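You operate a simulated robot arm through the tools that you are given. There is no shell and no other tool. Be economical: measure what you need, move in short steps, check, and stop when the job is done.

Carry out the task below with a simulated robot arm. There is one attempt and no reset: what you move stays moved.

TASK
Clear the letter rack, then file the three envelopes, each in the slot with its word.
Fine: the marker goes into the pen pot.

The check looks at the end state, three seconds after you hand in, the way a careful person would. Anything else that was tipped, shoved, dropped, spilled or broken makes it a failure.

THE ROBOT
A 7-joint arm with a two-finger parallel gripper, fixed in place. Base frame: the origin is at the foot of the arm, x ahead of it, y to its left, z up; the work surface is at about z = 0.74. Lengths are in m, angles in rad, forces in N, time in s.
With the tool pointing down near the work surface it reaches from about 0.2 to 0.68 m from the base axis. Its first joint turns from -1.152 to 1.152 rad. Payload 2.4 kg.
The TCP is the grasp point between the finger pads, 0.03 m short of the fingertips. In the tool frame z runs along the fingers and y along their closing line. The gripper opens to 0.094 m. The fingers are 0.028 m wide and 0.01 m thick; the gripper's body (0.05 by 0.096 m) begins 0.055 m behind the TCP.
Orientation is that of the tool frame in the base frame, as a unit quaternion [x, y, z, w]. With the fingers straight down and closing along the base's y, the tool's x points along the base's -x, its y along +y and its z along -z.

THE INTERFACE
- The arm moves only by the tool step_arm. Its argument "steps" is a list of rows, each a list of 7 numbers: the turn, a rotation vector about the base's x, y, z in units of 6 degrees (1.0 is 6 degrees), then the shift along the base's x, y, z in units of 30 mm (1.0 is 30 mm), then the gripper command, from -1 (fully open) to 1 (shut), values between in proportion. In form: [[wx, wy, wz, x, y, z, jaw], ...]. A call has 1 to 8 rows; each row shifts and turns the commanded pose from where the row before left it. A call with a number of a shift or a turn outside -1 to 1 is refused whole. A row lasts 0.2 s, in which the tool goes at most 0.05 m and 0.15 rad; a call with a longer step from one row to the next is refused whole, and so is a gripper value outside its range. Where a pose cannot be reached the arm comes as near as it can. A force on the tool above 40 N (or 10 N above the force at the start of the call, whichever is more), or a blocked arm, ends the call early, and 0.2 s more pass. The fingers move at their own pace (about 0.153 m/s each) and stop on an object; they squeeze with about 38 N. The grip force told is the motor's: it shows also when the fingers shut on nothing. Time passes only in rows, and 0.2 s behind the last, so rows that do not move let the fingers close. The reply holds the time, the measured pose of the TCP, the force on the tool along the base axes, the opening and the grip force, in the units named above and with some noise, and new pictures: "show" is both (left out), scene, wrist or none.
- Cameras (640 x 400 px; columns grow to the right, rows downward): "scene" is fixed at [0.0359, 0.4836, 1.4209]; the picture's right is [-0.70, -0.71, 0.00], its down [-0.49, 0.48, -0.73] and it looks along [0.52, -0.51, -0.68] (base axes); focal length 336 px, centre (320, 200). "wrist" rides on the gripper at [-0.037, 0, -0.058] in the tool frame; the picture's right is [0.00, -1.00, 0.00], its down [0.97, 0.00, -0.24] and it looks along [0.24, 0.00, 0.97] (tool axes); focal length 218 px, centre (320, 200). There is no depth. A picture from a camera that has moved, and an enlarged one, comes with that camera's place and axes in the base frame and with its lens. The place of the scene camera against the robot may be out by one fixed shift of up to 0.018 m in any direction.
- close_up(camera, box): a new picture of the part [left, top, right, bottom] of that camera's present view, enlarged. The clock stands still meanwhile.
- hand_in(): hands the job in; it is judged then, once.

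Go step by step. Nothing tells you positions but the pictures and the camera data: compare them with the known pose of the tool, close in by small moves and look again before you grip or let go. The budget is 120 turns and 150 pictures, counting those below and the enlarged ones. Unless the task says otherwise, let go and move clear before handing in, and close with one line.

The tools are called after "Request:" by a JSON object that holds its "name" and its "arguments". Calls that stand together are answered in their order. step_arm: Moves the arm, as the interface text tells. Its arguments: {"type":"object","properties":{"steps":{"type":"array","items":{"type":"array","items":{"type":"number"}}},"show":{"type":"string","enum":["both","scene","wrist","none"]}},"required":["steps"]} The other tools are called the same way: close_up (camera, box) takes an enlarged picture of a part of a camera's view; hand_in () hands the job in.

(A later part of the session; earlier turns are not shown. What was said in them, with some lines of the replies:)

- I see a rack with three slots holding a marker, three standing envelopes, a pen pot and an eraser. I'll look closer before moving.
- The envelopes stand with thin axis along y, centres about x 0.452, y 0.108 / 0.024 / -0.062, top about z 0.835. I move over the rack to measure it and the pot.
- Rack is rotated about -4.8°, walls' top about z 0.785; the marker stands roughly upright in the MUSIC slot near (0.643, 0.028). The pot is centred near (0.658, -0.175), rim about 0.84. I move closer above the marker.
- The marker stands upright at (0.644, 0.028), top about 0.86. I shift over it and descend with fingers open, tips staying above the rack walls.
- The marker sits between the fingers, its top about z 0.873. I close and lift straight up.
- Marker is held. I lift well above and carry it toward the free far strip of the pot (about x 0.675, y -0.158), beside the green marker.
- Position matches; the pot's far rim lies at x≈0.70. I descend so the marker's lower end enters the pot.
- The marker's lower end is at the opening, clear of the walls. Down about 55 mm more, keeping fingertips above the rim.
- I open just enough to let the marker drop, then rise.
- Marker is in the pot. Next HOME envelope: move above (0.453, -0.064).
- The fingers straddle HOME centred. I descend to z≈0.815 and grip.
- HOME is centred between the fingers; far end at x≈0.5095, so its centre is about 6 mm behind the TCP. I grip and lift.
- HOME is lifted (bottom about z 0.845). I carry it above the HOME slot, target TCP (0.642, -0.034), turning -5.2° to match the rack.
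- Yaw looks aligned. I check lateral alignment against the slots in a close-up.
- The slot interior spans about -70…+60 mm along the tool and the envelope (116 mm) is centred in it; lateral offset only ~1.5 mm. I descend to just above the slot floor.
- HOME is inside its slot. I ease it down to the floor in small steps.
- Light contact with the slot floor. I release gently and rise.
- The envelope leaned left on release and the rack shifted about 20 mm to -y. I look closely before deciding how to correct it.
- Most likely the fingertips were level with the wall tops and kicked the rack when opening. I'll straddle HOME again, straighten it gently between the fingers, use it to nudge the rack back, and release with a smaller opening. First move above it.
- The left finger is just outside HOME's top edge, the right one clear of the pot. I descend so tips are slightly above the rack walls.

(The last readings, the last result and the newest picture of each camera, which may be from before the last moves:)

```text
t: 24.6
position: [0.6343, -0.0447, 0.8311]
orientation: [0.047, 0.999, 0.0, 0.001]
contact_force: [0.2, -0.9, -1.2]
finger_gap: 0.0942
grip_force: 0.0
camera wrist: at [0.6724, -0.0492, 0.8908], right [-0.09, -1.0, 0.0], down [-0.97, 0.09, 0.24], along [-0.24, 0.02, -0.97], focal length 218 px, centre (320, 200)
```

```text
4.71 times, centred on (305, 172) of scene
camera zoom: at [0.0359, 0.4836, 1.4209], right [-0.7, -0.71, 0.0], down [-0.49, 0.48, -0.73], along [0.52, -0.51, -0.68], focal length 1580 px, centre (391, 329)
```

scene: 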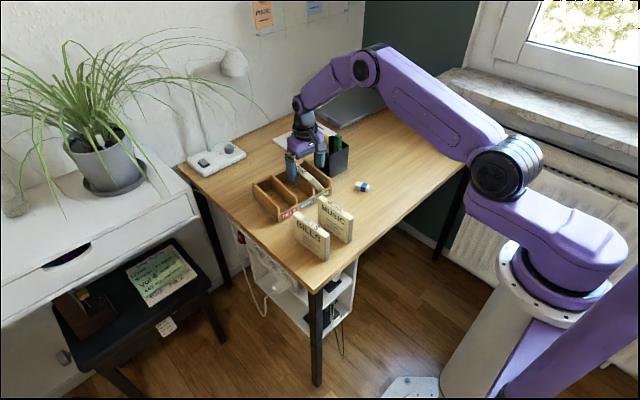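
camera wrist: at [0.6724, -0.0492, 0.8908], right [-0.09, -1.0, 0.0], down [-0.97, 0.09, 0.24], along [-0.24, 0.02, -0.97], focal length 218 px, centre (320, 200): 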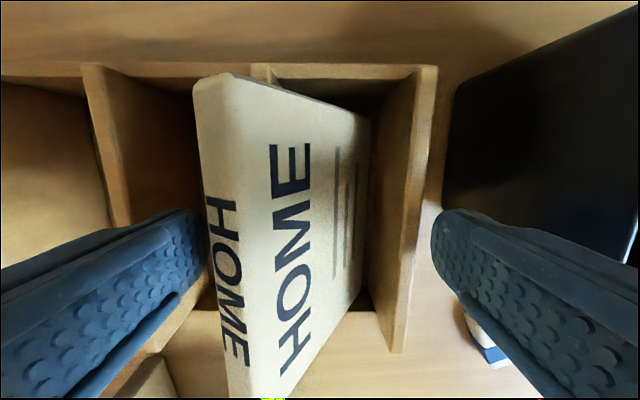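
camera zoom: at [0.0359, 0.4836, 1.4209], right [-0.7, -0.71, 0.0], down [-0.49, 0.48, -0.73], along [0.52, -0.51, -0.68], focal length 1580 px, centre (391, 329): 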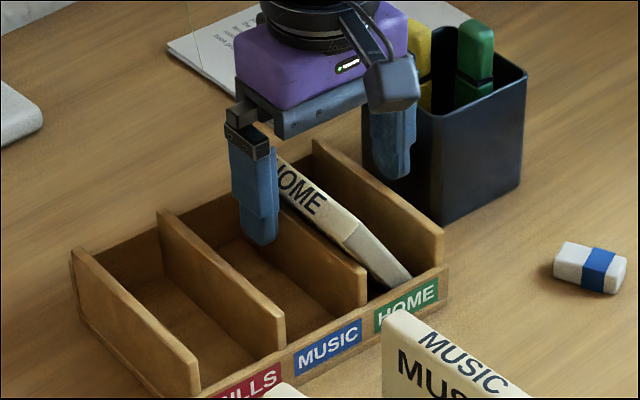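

Left finger is beside HOME's top. I now slide right while slowly closing, to bring HOME upright between the fingers.

Request:
{"name": "step_arm", "arguments": {"steps": [[0, 0, 0, 0, -0.19, 0.1, -0.7], [0, 0, 0, 0, -0.2, 0, -0.45], [0, 0, 0, 0, -0.2, 0, -0.19], [0, 0, 0, 0, -0.13, 0, 0.06], [0, 0, 0, 0, 0, 0, 0.06]]}}

Request:
{"name": "close_up", "arguments": {"camera": "scene", "box": [260, 130, 350, 215]}}

```text
t: 25.8
position: [0.6354, -0.0657, 0.8358]
orientation: [0.045, 0.999, 0.001, 0.0]
contact_force: [1.1, 6.7, 11.7]
finger_gap: 0.0483
grip_force: 3.1
camera wrist: at [0.6729, -0.0695, 0.8941], right [-0.09, -1.0, 0.0], down [-0.97, 0.09, 0.24], along [-0.24, 0.02, -0.97], focal length 218 px, centre (320, 200)
```

scene: 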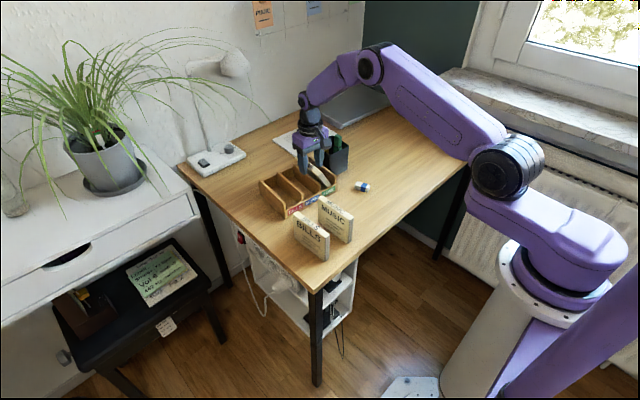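
wrist: 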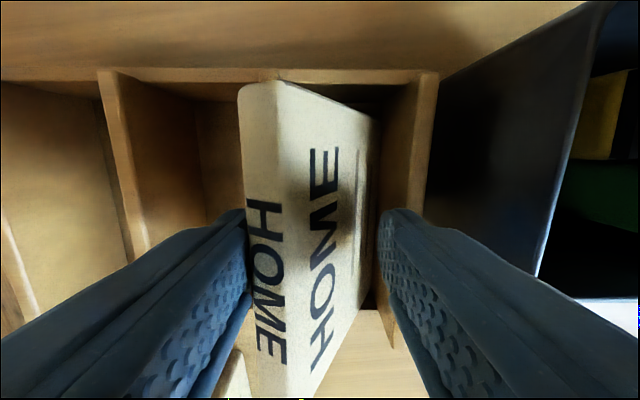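

```text
4.71 times, centred on (305, 172) of scene
camera zoom: at [0.0357, 0.4838, 1.4209], right [-0.7, -0.71, 0.0], down [-0.49, 0.48, -0.73], along [0.52, -0.51, -0.68], focal length 1580 px, centre (391, 329)
```

zoom: 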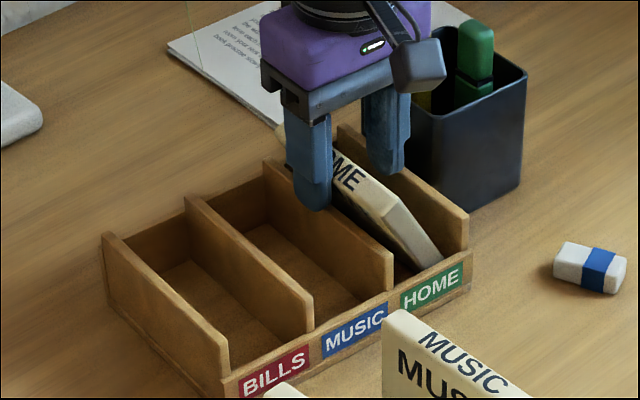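

The rack slid along instead, so I won't push that way again. Now I close while shifting back to +y and slightly up, so the envelope's foot doesn't push the right wall.

Request:
{"name": "step_arm", "arguments": {"steps": [[0, 0, 0, 0, 0.3, 0.1, 0.2], [0, 0, 0, 0, 0.3, 0.1, 0.35], [0, 0, 0, 0, 0.3, 0.1, 0.5], [0, 0, 0, 0, 0.1, 0.1, 1], [0, 0, 0, 0, 0, 0, 1]]}}

Request:
{"name": "close_up", "arguments": {"camera": "scene", "box": [260, 130, 350, 215]}}

```text
t: 27.0
position: [0.6334, -0.0364, 0.8473]
orientation: [0.046, 0.999, -0.001, 0.001]
contact_force: [1.3, -4.1, 6.5]
finger_gap: 0.0172
grip_force: 38.1
camera wrist: at [0.672, -0.0412, 0.9064], right [-0.09, -1.0, 0.0], down [-0.97, 0.09, 0.24], along [-0.24, 0.02, -0.97], focal length 218 px, centre (320, 200)
```

scene: 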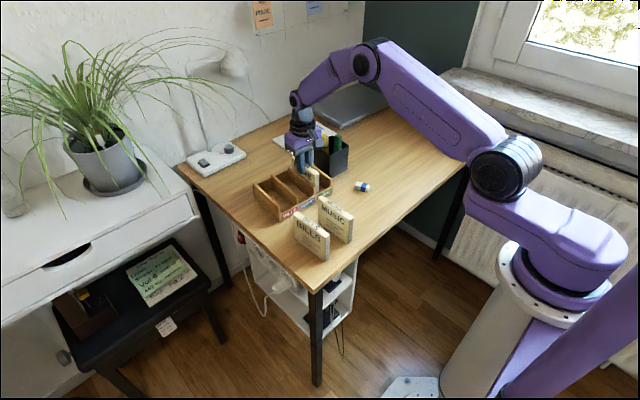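
wrist: 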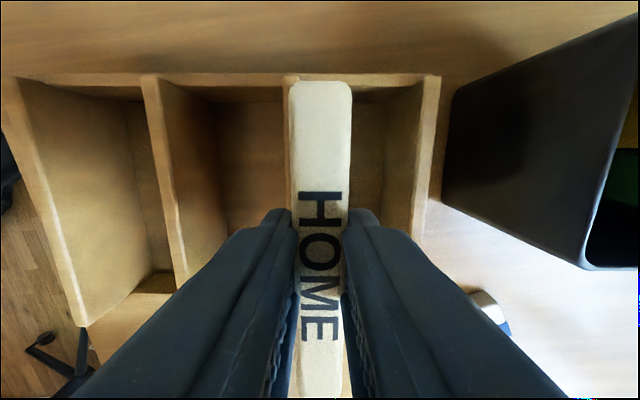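

```text
4.71 times, centred on (305, 172) of scene
camera zoom: at [0.0358, 0.4836, 1.421], right [-0.7, -0.71, 0.0], down [-0.49, 0.48, -0.73], along [0.52, -0.51, -0.68], focal length 1580 px, centre (391, 329)
```

zoom: 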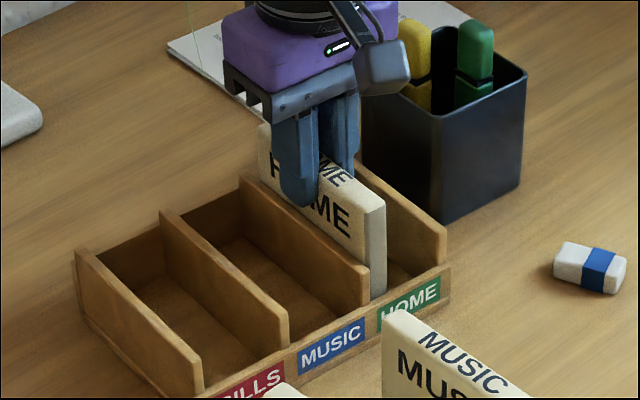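

HOME is upright and held, touching the left divider; rack is back to the once-shifted spot. I lift it a few mm and use it to push the rack 20 mm to +y slowly.

Request:
{"name": "step_arm", "arguments": {"steps": [[0, 0, 0, 0, 0, 0.2, 1], [0, 0, 0, 0, 0.15, 0, 1], [0, 0, 0, 0, 0.15, 0, 1], [0, 0, 0, 0, 0.15, 0, 1], [0, 0, 0, 0, 0.15, 0, 1], [0, 0, 0, 0, 0.1, 0, 1], [0, 0, 0, 0, 0, 0, 1]]}}

Request:
{"name": "close_up", "arguments": {"camera": "scene", "box": [240, 120, 340, 220]}}

```text
t: 28.6
position: [0.6336, -0.0167, 0.8542]
orientation: [0.047, 0.999, -0.001, 0.0]
contact_force: [-0.2, -2.5, 0.2]
finger_gap: 0.017
grip_force: 38.0
camera wrist: at [0.6717, -0.02, 0.9121], right [-0.09, -1.0, 0.0], down [-0.97, 0.09, 0.24], along [-0.24, 0.02, -0.97], focal length 218 px, centre (320, 200)
```

scene: 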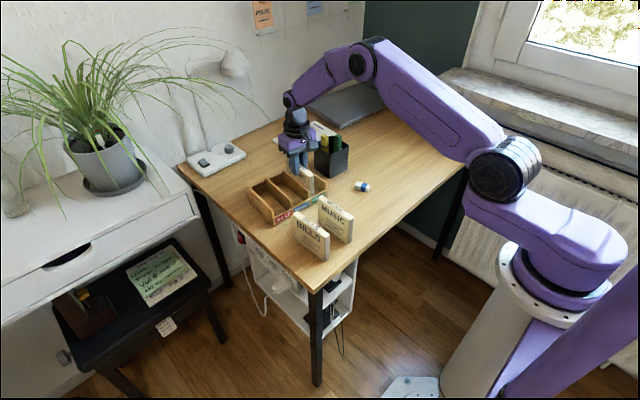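
wrist: 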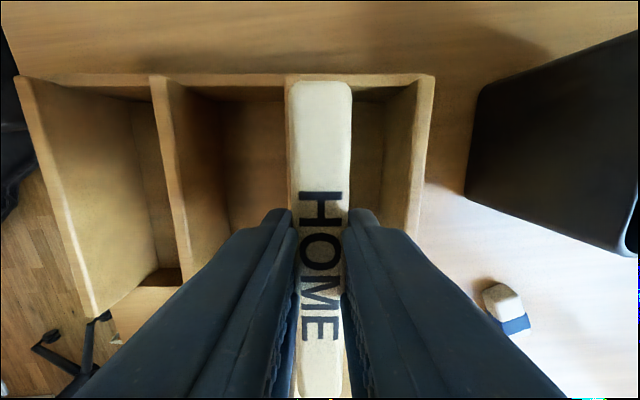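

```text
4.00 times, centred on (290, 170) of scene
camera zoom: at [0.0359, 0.4836, 1.421], right [-0.7, -0.71, 0.0], down [-0.49, 0.48, -0.73], along [0.52, -0.51, -0.68], focal length 1343 px, centre (440, 320)
```

zoom: 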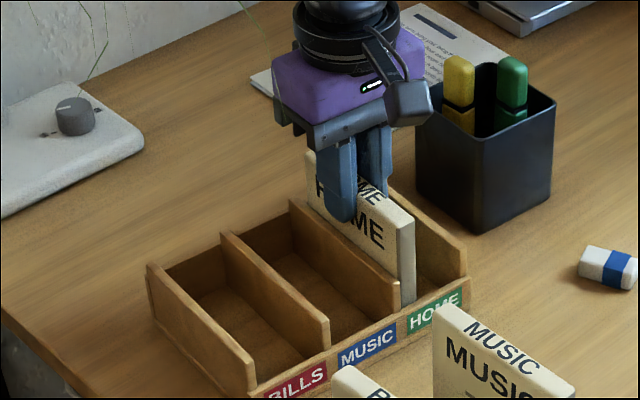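

The rack is back essentially in its original place. I back off 1.5 mm from the divider, lower HOME to the floor next to it, with fingertips well above the walls.

Request:
{"name": "step_arm", "arguments": {"steps": [[0, 0, 0, 0, -0.06, 0, 1], [0, 0, 0, 0, 0, -0.15, 1], [0, 0, 0, 0, 0, -0.08, 1], [0, 0, 0, 0, 0, 0, 1]], "show": "none"}}

```text
t: 29.6
position: [0.6334, -0.0177, 0.8469]
orientation: [0.045, 0.999, 0.0, 0.001]
contact_force: [-6.0, 2.0, 19.2]
finger_gap: 0.0171
grip_force: 37.7
```

Contact is firmer than expected (19 N). I ease up 2 mm and look.

Request:
{"name": "step_arm", "arguments": {"steps": [[0, 0, 0, 0, 0, 0.06, 1], [0, 0, 0, 0, 0, 0, 1]], "show": "wrist"}}

Request:
{"name": "close_up", "arguments": {"camera": "scene", "box": [270, 140, 345, 210]}}

```text
t: 30.2
position: [0.6348, -0.0183, 0.8472]
orientation: [0.045, 0.999, 0.0, 0.0]
contact_force: [-2.2, 1.6, 8.4]
finger_gap: 0.0167
grip_force: 37.4
camera wrist: at [0.6719, -0.0217, 0.9065], right [-0.09, -1.0, 0.0], down [-0.97, 0.09, 0.24], along [-0.24, 0.02, -0.97], focal length 218 px, centre (320, 200)
```

wrist: 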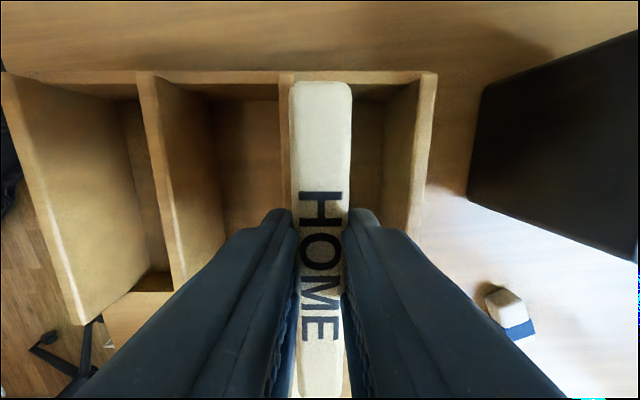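

```text
5.71 times, centred on (308, 175) of scene
camera zoom: at [0.0357, 0.4837, 1.4209], right [-0.7, -0.71, 0.0], down [-0.49, 0.48, -0.73], along [0.52, -0.51, -0.68], focal length 1918 px, centre (391, 343)
```

zoom: 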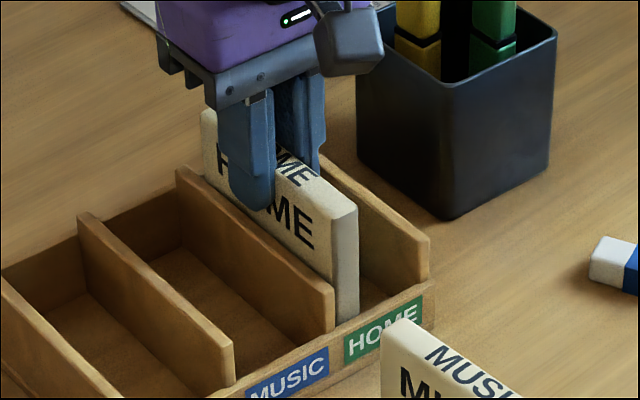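

It's fully inside, upright next to the divider. Ease off a touch, then open only a little and rise straight.

Request:
{"name": "step_arm", "arguments": {"steps": [[0, 0, 0, 0, 0, 0.02, 0.6], [0, 0, 0, 0, 0, 0, 0.5], [0, 0, 0, 0, 0, 0, 0.4], [0, 0, 0, 0, 0, 0.3, 0.4], [0, 0, 0, 0, 0, 0.8, 0.4], [0, 0, 0, 0, 0, 1, 0.4], [0, 0, 0, 0, 0, 0.5, 0.4]]}}

Request:
{"name": "close_up", "arguments": {"camera": "scene", "box": [240, 120, 340, 220]}}

```text
t: 31.8
position: [0.6343, -0.0176, 0.9264]
orientation: [0.046, 0.999, 0.0, -0.001]
contact_force: [0.2, 0.2, 0.0]
finger_gap: 0.0282
grip_force: 0.0
camera wrist: at [0.6718, -0.0211, 0.9855], right [-0.09, -1.0, 0.0], down [-0.97, 0.09, 0.24], along [-0.24, 0.02, -0.97], focal length 218 px, centre (320, 200)
```

scene: 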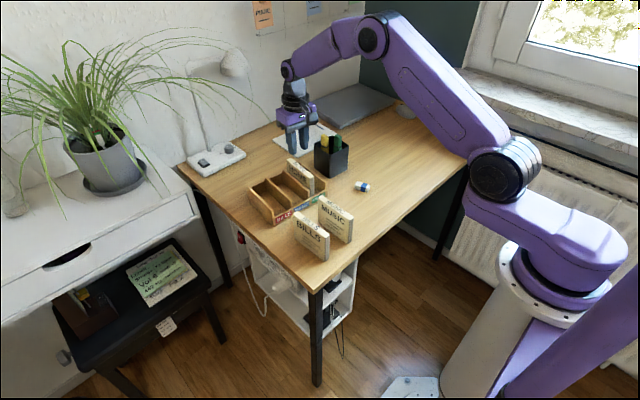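
wrist: 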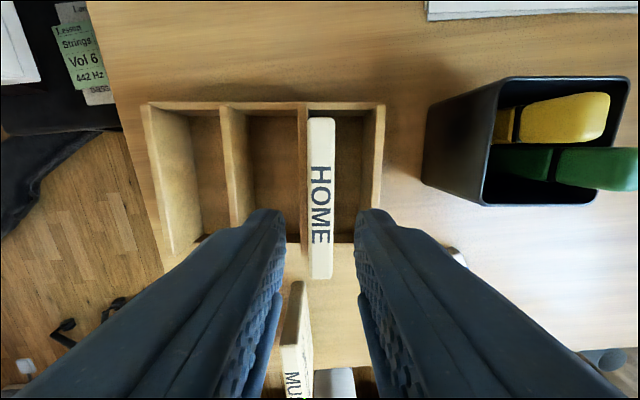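

```text
4.00 times, centred on (290, 170) of scene
camera zoom: at [0.0359, 0.4836, 1.4209], right [-0.7, -0.71, 0.0], down [-0.49, 0.48, -0.73], along [0.52, -0.51, -0.68], focal length 1343 px, centre (440, 320)
```

zoom: 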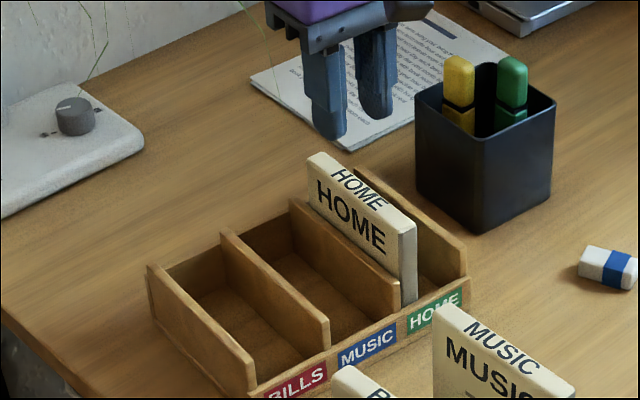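

HOME stands upright in its slot and the rack is at its original place. Next MUSIC: back to yaw 0 above (0.452, 0.021).

Request:
{"name": "step_arm", "arguments": {"steps": [[0, 0, 0, -0.87, 0.18, 0.2, 0.4], [0, 0, 0.2, -0.87, 0.18, 0, 0], [0, 0, 0.2, -0.87, 0.19, 0, -0.6], [0, 0, 0.2, -0.87, 0.19, 0, -1], [0, 0, 0.27, -0.87, 0.19, 0, -1], [0, 0, 0, -0.87, 0.19, -0.2, -1], [0, 0, 0, -0.86, 0.17, -0.4, -1], [0, 0, 0, 0, 0, 0, -1]], "show": "wrist"}}

```text
t: 33.6
position: [0.4499, 0.0213, 0.9151]
orientation: [-0.001, 1.0, 0.0, 0.001]
contact_force: [0.5, -0.4, 0.9]
finger_gap: 0.0943
grip_force: 0.2
camera wrist: at [0.488, 0.0205, 0.9739], right [0.0, -1.0, 0.0], down [-0.97, 0.0, 0.24], along [-0.24, 0.0, -0.97], focal length 218 px, centre (320, 200)
```

wrist: 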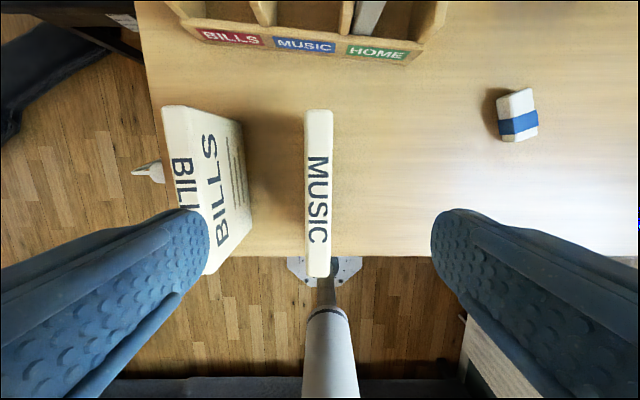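

MUSIC is centred. Descend to z≈0.832, grip and lift.

Request:
{"name": "step_arm", "arguments": {"steps": [[0, 0, 0, 0.06, 0.02, -1, -1], [0, 0, 0, 0, 0, -1, -1], [0, 0, 0, 0, 0, -0.75, -1], [0, 0, 0, 0, 0, 0, -1], [0, 0, 0, 0, 0, 0, 0.3], [0, 0, 0, 0, 0, 0, 1], [0, 0, 0, 0, 0, 0, 1]]}}

```text
t: 35.2
position: [0.4534, 0.0209, 0.8328]
orientation: [0.001, 1.0, 0.0, 0.0]
contact_force: [-0.2, 0.7, 0.6]
finger_gap: 0.0219
grip_force: 38.8
camera wrist: at [0.4911, 0.0202, 0.8917], right [0.0, -1.0, 0.0], down [-0.97, 0.0, 0.24], along [-0.24, 0.0, -0.97], focal length 218 px, centre (320, 200)
```

scene: 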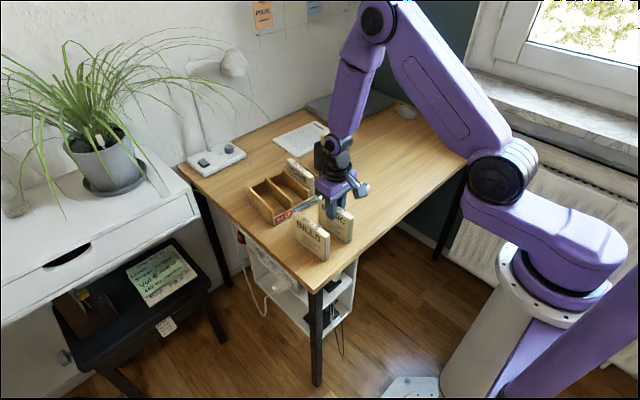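
wrist: 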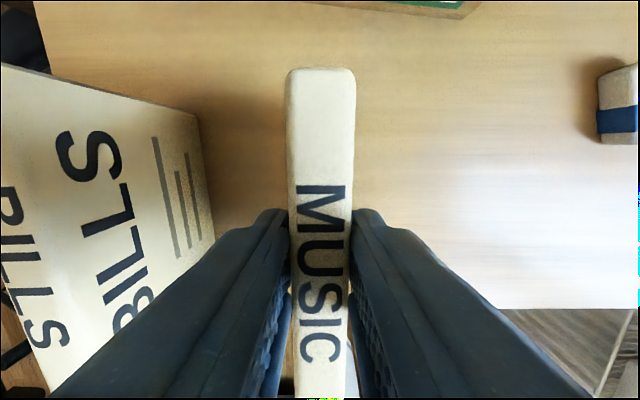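

MUSIC held. Lift to clear the rack, then carry above the MUSIC slot, biased ~15 mm toward its left divider (target 0.641, 0.042).

Request:
{"name": "step_arm", "arguments": {"steps": [[0, 0, 0, 0, 0, 0.7, 1], [0, 0, 0, 0, 0, 1, 1], [0, 0, 0, 0, 0, 1, 1], [0, 0, 0, 0, 0, 1, 1], [0, 0, -0.2, 0.6, 0.1, 0.6, 1], [0, 0, -0.2, 0.8, 0.1, 0, 1], [0, 0, -0.2, 0.8, 0.1, 0, 1], [0, 0, -0.27, 0.8, 0.1, 0, 1]], "show": "none"}}

Request:
{"name": "step_arm", "arguments": {"steps": [[0, 0, 0, 0.8, 0.1, 0, 1], [0, 0, 0, 0.8, 0.1, 0, 1], [0, 0, 0, 0.8, 0.1, 0, 1], [0, 0, 0, 0.85, 0.05, 0, 1], [0, 0, 0, 0, 0, 0, 1]]}}

Request:
{"name": "close_up", "arguments": {"camera": "scene", "box": [240, 110, 340, 220]}}

```text
t: 37.0
position: [0.5445, 0.0328, 0.9617]
orientation: [0.046, 0.999, 0.0, 0.001]
contact_force: [0.3, -0.2, -1.0]
finger_gap: 0.0212
grip_force: 38.6
```

```text
t: 38.2
position: [0.6407, 0.0458, 0.9595]
orientation: [0.046, 0.999, 0.0, 0.001]
contact_force: [0.5, -0.1, -1.2]
finger_gap: 0.0217
grip_force: 38.2
camera wrist: at [0.6792, 0.0415, 1.0186], right [-0.09, -1.0, 0.0], down [-0.97, 0.09, 0.24], along [-0.24, 0.02, -0.97], focal length 218 px, centre (320, 200)
```

scene: 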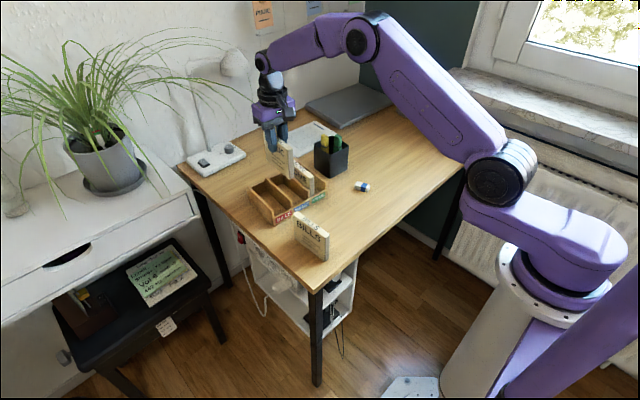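
wrist: 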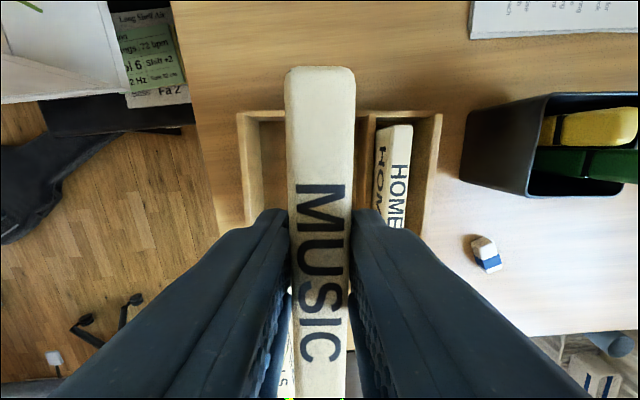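

```text
3.64 times, centred on (290, 165) of scene
camera zoom: at [0.036, 0.4836, 1.4209], right [-0.7, -0.71, 0.0], down [-0.49, 0.48, -0.73], along [0.52, -0.51, -0.68], focal length 1221 px, centre (429, 327)
```

zoom: 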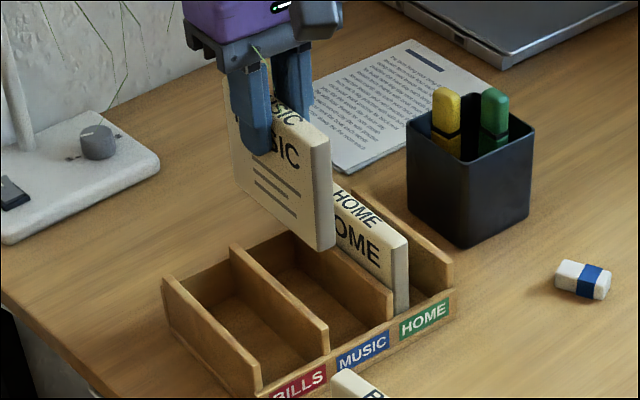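

Measured: TCP is 20 mm left of the slot centre, so I shift 6 mm right and then descend into the slot.

Request:
{"name": "step_arm", "arguments": {"steps": [[0, 0, 0, 0, -0.2, 0, 1], [0, 0, 0, 0, 0, -0.8, 1], [0, 0, 0, 0, 0, -0.9, 1], [0, 0, 0, 0, 0, -0.9, 1], [0, 0, 0, 0, 0, -0.7, 1], [0, 0, 0, 0, 0, 0, 1]]}}

Request:
{"name": "close_up", "arguments": {"camera": "scene", "box": [240, 110, 340, 220]}}

```text
t: 39.6
position: [0.6416, 0.0384, 0.8613]
orientation: [0.047, 0.999, 0.0, 0.0]
contact_force: [0.4, 0.2, -0.3]
finger_gap: 0.0216
grip_force: 38.2
camera wrist: at [0.6791, 0.0345, 0.9196], right [-0.09, -1.0, 0.0], down [-0.97, 0.09, 0.24], along [-0.24, 0.02, -0.97], focal length 218 px, centre (320, 200)
```

scene: 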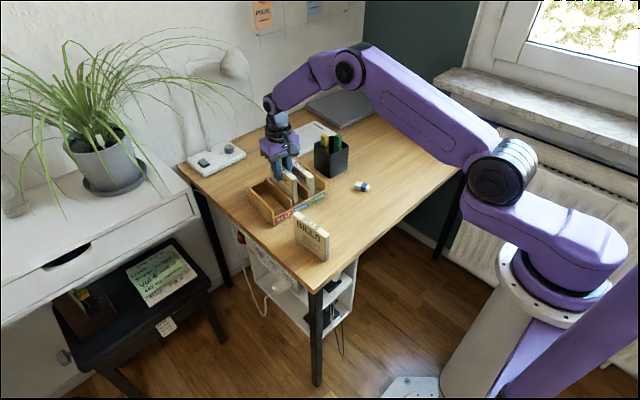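
wrist: 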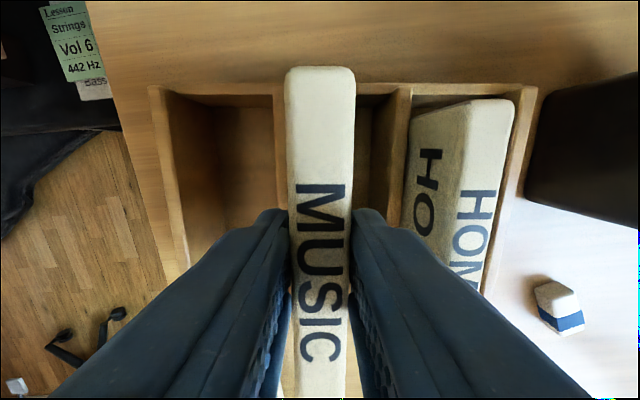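

```text
3.64 times, centred on (290, 165) of scene
camera zoom: at [0.036, 0.4836, 1.4209], right [-0.7, -0.71, 0.0], down [-0.49, 0.48, -0.73], along [0.52, -0.51, -0.68], focal length 1221 px, centre (429, 327)
```

zoom: 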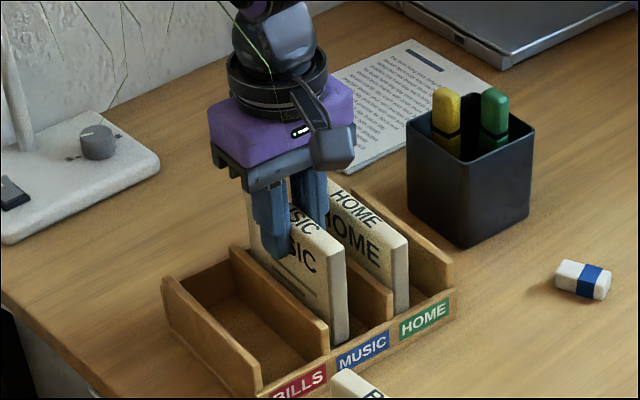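

In the slot without contact. Ease down to the floor.

Request:
{"name": "step_arm", "arguments": {"steps": [[0, 0, 0, 0, 0, -0.35, 1], [0, 0, 0, 0, 0, -0.2, 1], [0, 0, 0, 0, 0, -0.1, 1], [0, 0, 0, 0, 0, 0, 1]], "show": "none"}}

```text
t: 40.6
position: [0.6418, 0.0371, 0.8428]
orientation: [0.046, 0.999, 0.0, 0.0]
contact_force: [0.8, -0.6, -1.1]
finger_gap: 0.0218
grip_force: 38.4
```

Request:
{"name": "step_arm", "arguments": {"steps": [[0, 0, 0, 0, 0, -0.07, 1], [0, 0, 0, 0, 0, -0.04, 1], [0, 0, 0, 0, 0, 0, 1]], "show": "none"}}

```text
t: 41.4
position: [0.6412, 0.0377, 0.8412]
orientation: [0.047, 0.999, -0.001, 0.001]
contact_force: [-5.4, 1.4, 19.1]
finger_gap: 0.0216
grip_force: 38.0
```

MUSIC rests on the floor. Ease off, open slightly, and rise.

Request:
{"name": "step_arm", "arguments": {"steps": [[0, 0, 0, 0, 0, 0.06, 1], [0, 0, 0, 0, 0, 0, 0.5], [0, 0, 0, 0, 0, 0, 0.4], [0, 0, 0, 0, 0, 0, 0.3], [0, 0, 0, 0, 0, 0.3, 0.3], [0, 0, 0, 0, 0, 0.8, 0.3], [0, 0, 0, 0, 0, 1, 0.3], [0, 0, 0, 0, 0, 0.7, 0.3]]}}

Request:
{"name": "close_up", "arguments": {"camera": "scene", "box": [240, 110, 340, 220]}}

```text
t: 43.2
position: [0.6413, 0.0378, 0.9243]
orientation: [0.047, 0.999, 0.0, -0.001]
contact_force: [-0.6, -0.2, -0.1]
finger_gap: 0.0328
grip_force: 0.0
camera wrist: at [0.6787, 0.0342, 0.9831], right [-0.09, -1.0, 0.0], down [-0.97, 0.09, 0.24], along [-0.24, 0.02, -0.97], focal length 218 px, centre (320, 200)
```

scene: 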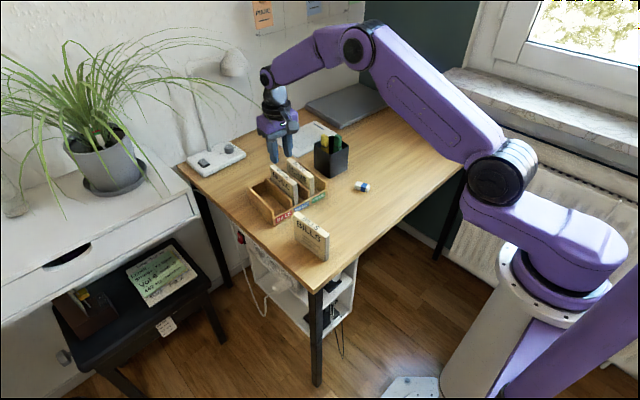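
wrist: 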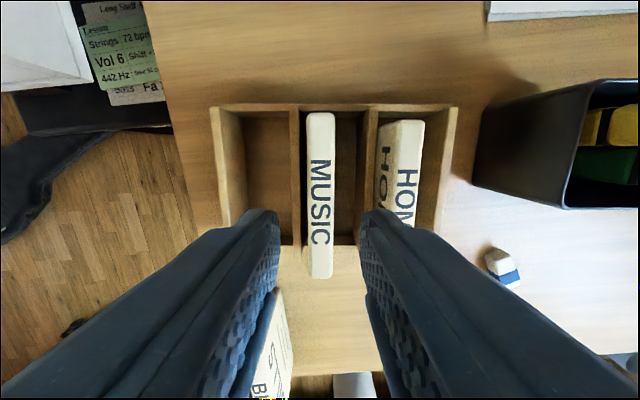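

```text
3.64 times, centred on (290, 165) of scene
camera zoom: at [0.0359, 0.4836, 1.4209], right [-0.7, -0.71, 0.0], down [-0.49, 0.48, -0.73], along [0.52, -0.51, -0.68], focal length 1221 px, centre (429, 327)
```

zoom: 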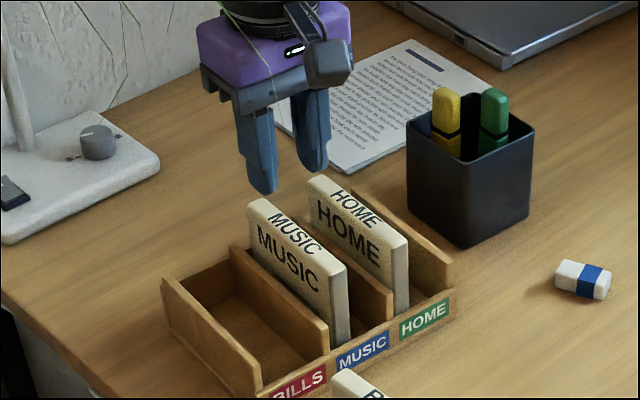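

MUSIC stands well. Next BILLS: to yaw 0 above (0.452, 0.1065).

Request:
{"name": "step_arm", "arguments": {"steps": [[0, 0, 0, -0.9, 0.33, 0.2, 0.3], [0, 0, 0.2, -0.9, 0.33, 0, 0], [0, 0, 0.2, -0.9, 0.33, 0, -0.6], [0, 0, 0.2, -0.9, 0.33, 0, -1], [0, 0, 0.27, -0.9, 0.33, 0, -1], [0, 0, 0, -0.9, 0.33, -0.2, -1], [0, 0, 0, -0.9, 0.31, -0.3, -1], [0, 0, 0, 0, 0, 0, -1]], "show": "wrist"}}

```text
t: 45.0
position: [0.4517, 0.1063, 0.9161]
orientation: [-0.001, 1.0, 0.001, 0.001]
contact_force: [-0.1, 0.1, -0.1]
finger_gap: 0.0939
grip_force: 0.0
camera wrist: at [0.489, 0.106, 0.9759], right [0.0, -1.0, 0.0], down [-0.97, 0.0, 0.24], along [-0.24, 0.0, -0.97], focal length 218 px, centre (320, 200)
```

wrist: 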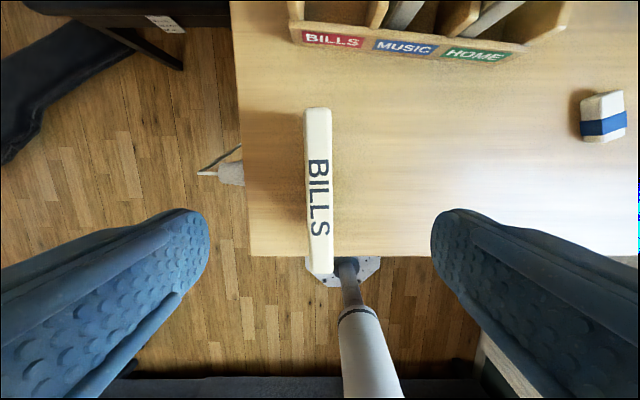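

BILLS is centred. Descend to 0.832 and grip.

Request:
{"name": "step_arm", "arguments": {"steps": [[0, 0, 0, 0, 0, -1, -1], [0, 0, 0, 0, 0, -1, -1], [0, 0, 0, 0, 0, -0.78, -1], [0, 0, 0, 0, 0, 0, -1], [0, 0, 0, 0, 0, 0, 0.3], [0, 0, 0, 0, 0, 0, 1], [0, 0, 0, 0, 0, 0, 1]], "show": "wrist"}}

Request:
{"name": "step_arm", "arguments": {"steps": [[0, 0, 0, 0, 0, 0.7, 1], [0, 0, 0, 0, 0, 1, 1], [0, 0, 0, 0, 0, 1, 1], [0, 0, 0, 0, 0, 1, 1], [0, 0, -0.2, 0.6, 0, 0.6, 1], [0, 0, -0.2, 0.8, 0, 0, 1], [0, 0, -0.2, 0.8, 0, 0, 1], [0, 0, -0.27, 0.8, 0, 0, 1]], "show": "none"}}

```text
t: 46.6
position: [0.4537, 0.1081, 0.832]
orientation: [0.0, 1.0, 0.0, 0.0]
contact_force: [-0.2, 0.7, -0.3]
finger_gap: 0.0216
grip_force: 37.9
camera wrist: at [0.491, 0.1067, 0.8916], right [0.0, -1.0, 0.0], down [-0.97, 0.0, 0.24], along [-0.24, 0.0, -0.97], focal length 218 px, centre (320, 200)
```

wrist: 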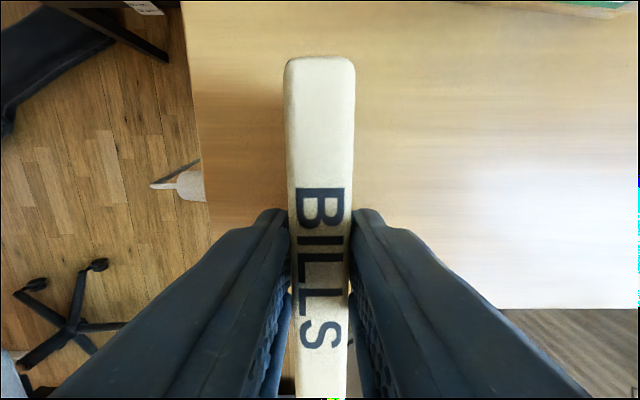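

```text
t: 48.4
position: [0.5434, 0.1059, 0.9616]
orientation: [0.046, 0.999, 0.0, 0.0]
contact_force: [0.3, 0.0, -0.8]
finger_gap: 0.0216
grip_force: 38.1
```

BILLS held, lying ~2.5 mm more forward in the grip. Continue to above its slot (0.6445, 0.1035).

Request:
{"name": "step_arm", "arguments": {"steps": [[0, 0, 0, 0.85, 0, 0, 1], [0, 0, 0, 0.85, 0, 0, 1], [0, 0, 0, 0.85, 0, 0, 1], [0, 0, 0, 0.82, -0.08, 0, 1], [0, 0, 0, 0, 0, 0, 1]]}}

Request:
{"name": "close_up", "arguments": {"camera": "scene", "box": [230, 110, 340, 230]}}

```text
t: 49.6
position: [0.6443, 0.1028, 0.9624]
orientation: [0.047, 0.999, 0.0, -0.001]
contact_force: [0.4, 0.7, 0.0]
finger_gap: 0.0216
grip_force: 38.5
camera wrist: at [0.6813, 0.0992, 1.0202], right [-0.09, -1.0, 0.0], down [-0.97, 0.09, 0.24], along [-0.24, 0.02, -0.97], focal length 218 px, centre (320, 200)
```

scene: 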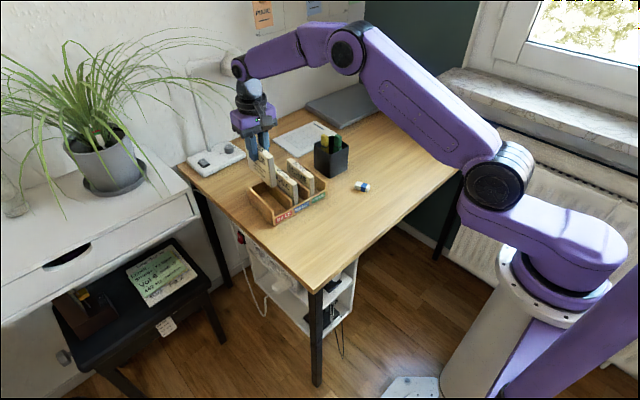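
wrist: 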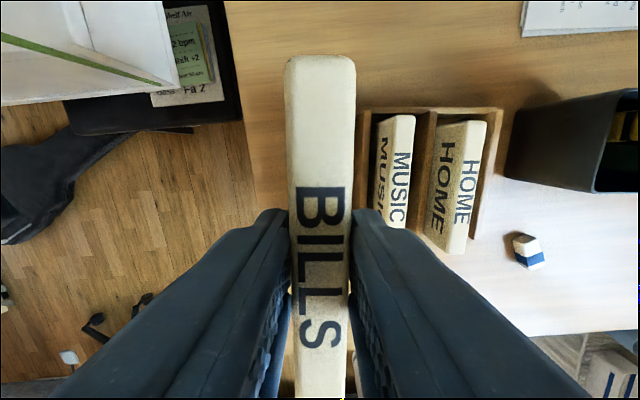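

```text
3.33 times, centred on (285, 170) of scene
camera zoom: at [0.036, 0.4836, 1.4209], right [-0.7, -0.71, 0.0], down [-0.49, 0.48, -0.73], along [0.52, -0.51, -0.68], focal length 1119 px, centre (437, 300)
```

zoom: 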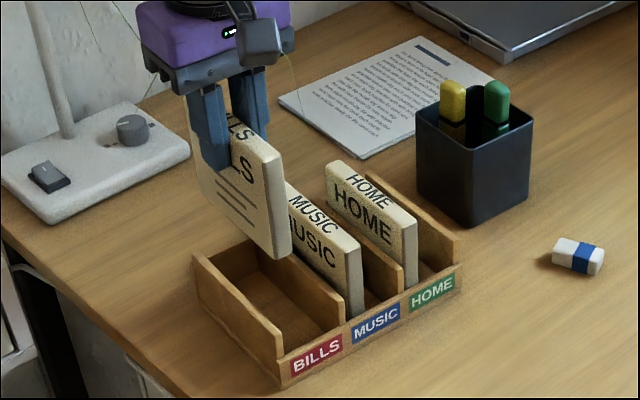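

Alignment matches; I shift 3 mm right for wall clearance and descend.

Request:
{"name": "step_arm", "arguments": {"steps": [[0, 0, 0, 0, -0.12, 0, 1], [0, 0, 0, 0, 0, -0.8, 1], [0, 0, 0, 0, 0, -0.9, 1], [0, 0, 0, 0, 0, -0.9, 1], [0, 0, 0, 0, 0, -0.7, 1], [0, 0, 0, 0, 0, 0, 1]]}}

Request:
{"name": "close_up", "arguments": {"camera": "scene", "box": [230, 110, 340, 230]}}

```text
t: 51.0
position: [0.644, 0.1, 0.8638]
orientation: [0.047, 0.999, 0.0, -0.001]
contact_force: [-0.4, 0.2, 0.0]
finger_gap: 0.0217
grip_force: 38.0
camera wrist: at [0.6809, 0.0965, 0.9216], right [-0.09, -1.0, 0.0], down [-0.97, 0.09, 0.24], along [-0.24, 0.02, -0.97], focal length 218 px, centre (320, 200)
```

scene: 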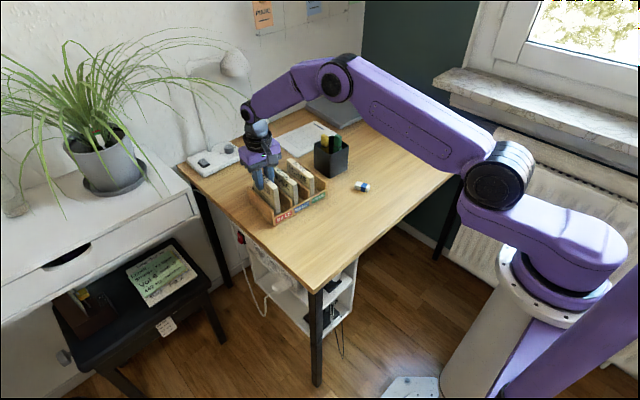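
wrist: 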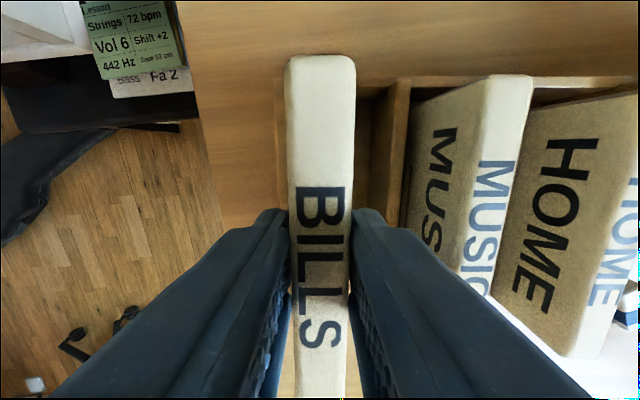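

```text
3.33 times, centred on (285, 170) of scene
camera zoom: at [0.036, 0.4836, 1.4209], right [-0.7, -0.71, 0.0], down [-0.49, 0.48, -0.73], along [0.52, -0.51, -0.68], focal length 1119 px, centre (437, 300)
```

zoom: 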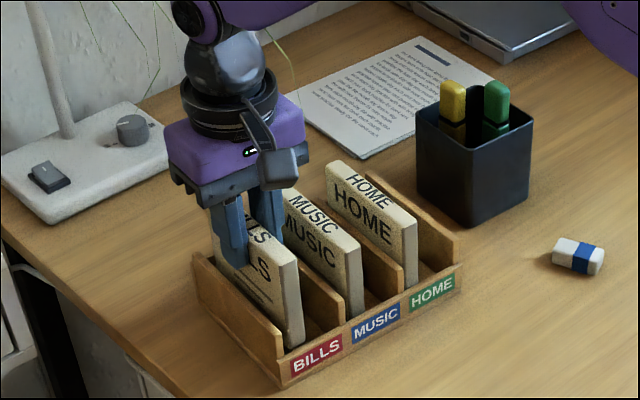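

Inside the slot, no contact. Ease down.

Request:
{"name": "step_arm", "arguments": {"steps": [[0, 0, 0, 0, 0, -0.35, 1], [0, 0, 0, 0, 0, -0.25, 1], [0, 0, 0, 0, 0, -0.1, 1], [0, 0, 0, 0, 0, -0.06, 1], [0, 0, 0, 0, 0, 0, 1]], "show": "none"}}

```text
t: 52.2
position: [0.643, 0.1007, 0.8412]
orientation: [0.046, 0.999, 0.0, 0.0]
contact_force: [-0.3, -0.9, 0.1]
finger_gap: 0.0217
grip_force: 38.0
```

Request:
{"name": "step_arm", "arguments": {"steps": [[0, 0, 0, 0, 0, -0.04, 1], [0, 0, 0, 0, 0, -0.03, 1], [0, 0, 0, 0, 0, 0, 1]], "show": "none"}}

```text
t: 53.0
position: [0.6444, 0.1016, 0.8407]
orientation: [0.047, 0.999, 0.0, 0.001]
contact_force: [-8.2, -0.6, 27.3]
finger_gap: 0.0216
grip_force: 38.2
```

BILLS is on the floor. Ease off, open slightly, and rise.

Request:
{"name": "step_arm", "arguments": {"steps": [[0, 0, 0, 0, 0, 0.07, 1], [0, 0, 0, 0, 0, 0, 0.5], [0, 0, 0, 0, 0, 0, 0.4], [0, 0, 0, 0, 0, 0, 0.3], [0, 0, 0, 0, 0, 0.3, 0.3], [0, 0, 0, 0, 0, 0.8, 0.3], [0, 0, 0, 0, 0, 1, 0.3], [0, 0, 0, 0, 0, 0.9, 0.3]]}}

Request:
{"name": "step_arm", "arguments": {"steps": [[0, 0, 0, -0.5, 0, 1, 0.3], [0, 0, 0, -1, 0, 0.8, 0.3], [0, 0, 0, -1, 0, 0.5, 0], [0, 0, 0, -1, 0, 0, 0], [0, 0, 0, -1, 0, 0, 0], [0, 0, 0, 0, 0, 0, 0]]}}

Request:
{"name": "close_up", "arguments": {"camera": "scene", "box": [230, 110, 390, 230]}}

```text
t: 54.8
position: [0.6424, 0.1016, 0.9316]
orientation: [0.047, 0.999, 0.001, -0.001]
contact_force: [0.1, 0.8, 0.5]
finger_gap: 0.0328
grip_force: 0.0
camera wrist: at [0.6799, 0.097, 0.9893], right [-0.09, -1.0, 0.0], down [-0.97, 0.09, 0.24], along [-0.24, 0.02, -0.97], focal length 218 px, centre (320, 200)
```

scene: 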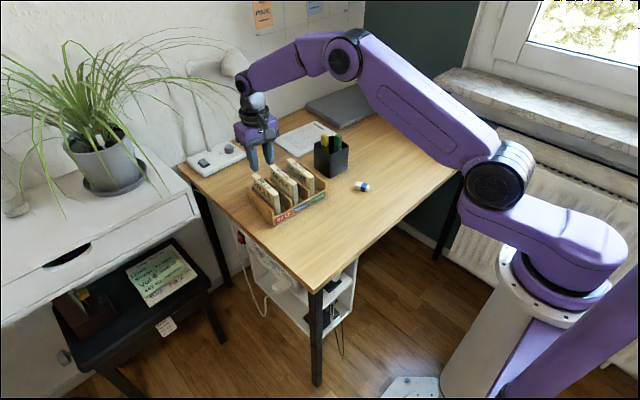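
wrist: 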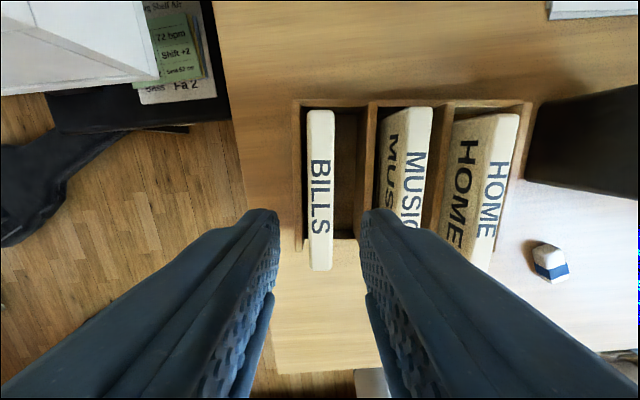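

```text
t: 56.2
position: [0.5067, 0.1009, 0.9984]
orientation: [0.046, 0.999, 0.0, 0.0]
contact_force: [0.3, 0.3, -0.2]
finger_gap: 0.047
grip_force: 0.1
camera wrist: at [0.5449, 0.097, 1.0577], right [-0.09, -1.0, 0.0], down [-0.97, 0.09, 0.24], along [-0.24, 0.02, -0.97], focal length 218 px, centre (320, 200)
```

scene: 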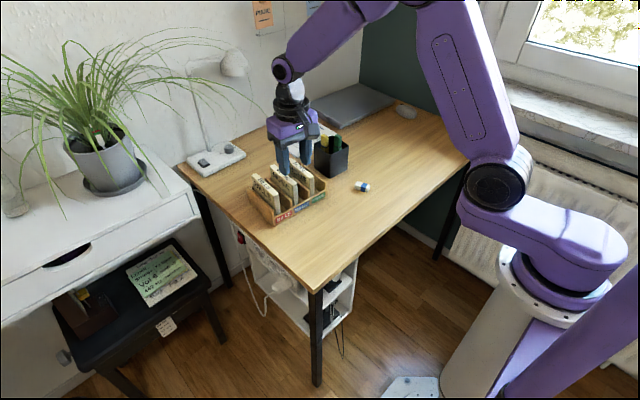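
wrist: 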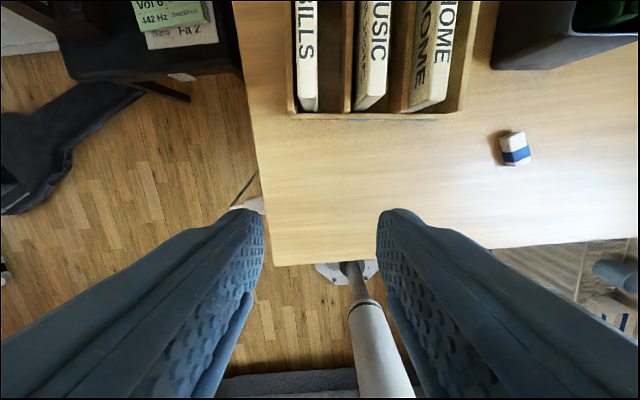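

```text
3.33 times, centred on (310, 170) of scene
camera zoom: at [0.0359, 0.4836, 1.4209], right [-0.7, -0.71, 0.0], down [-0.49, 0.48, -0.73], along [0.52, -0.51, -0.68], focal length 1119 px, centre (353, 300)
```

zoom: 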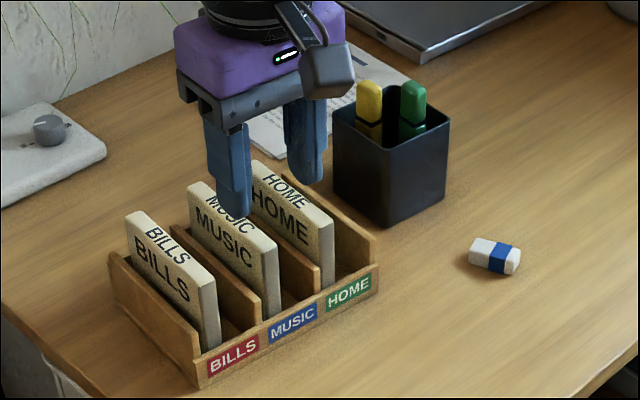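

All three envelopes stand in their own slots and the marker is in the pot. The rack is back within a few mm of where it started, nothing else looks disturbed, and the arm is clear.

Request:
{"name": "hand_in", "arguments": {}}

```text
The job is handed in.
```

The job is handed in: the marker is in the pen pot, and BILLS, MUSIC and HOME stand upright in their own slots. The rack slid about 4 cm when HOME tipped over and I straightened it, and I pushed it back to within a few millimetres of its starting place.
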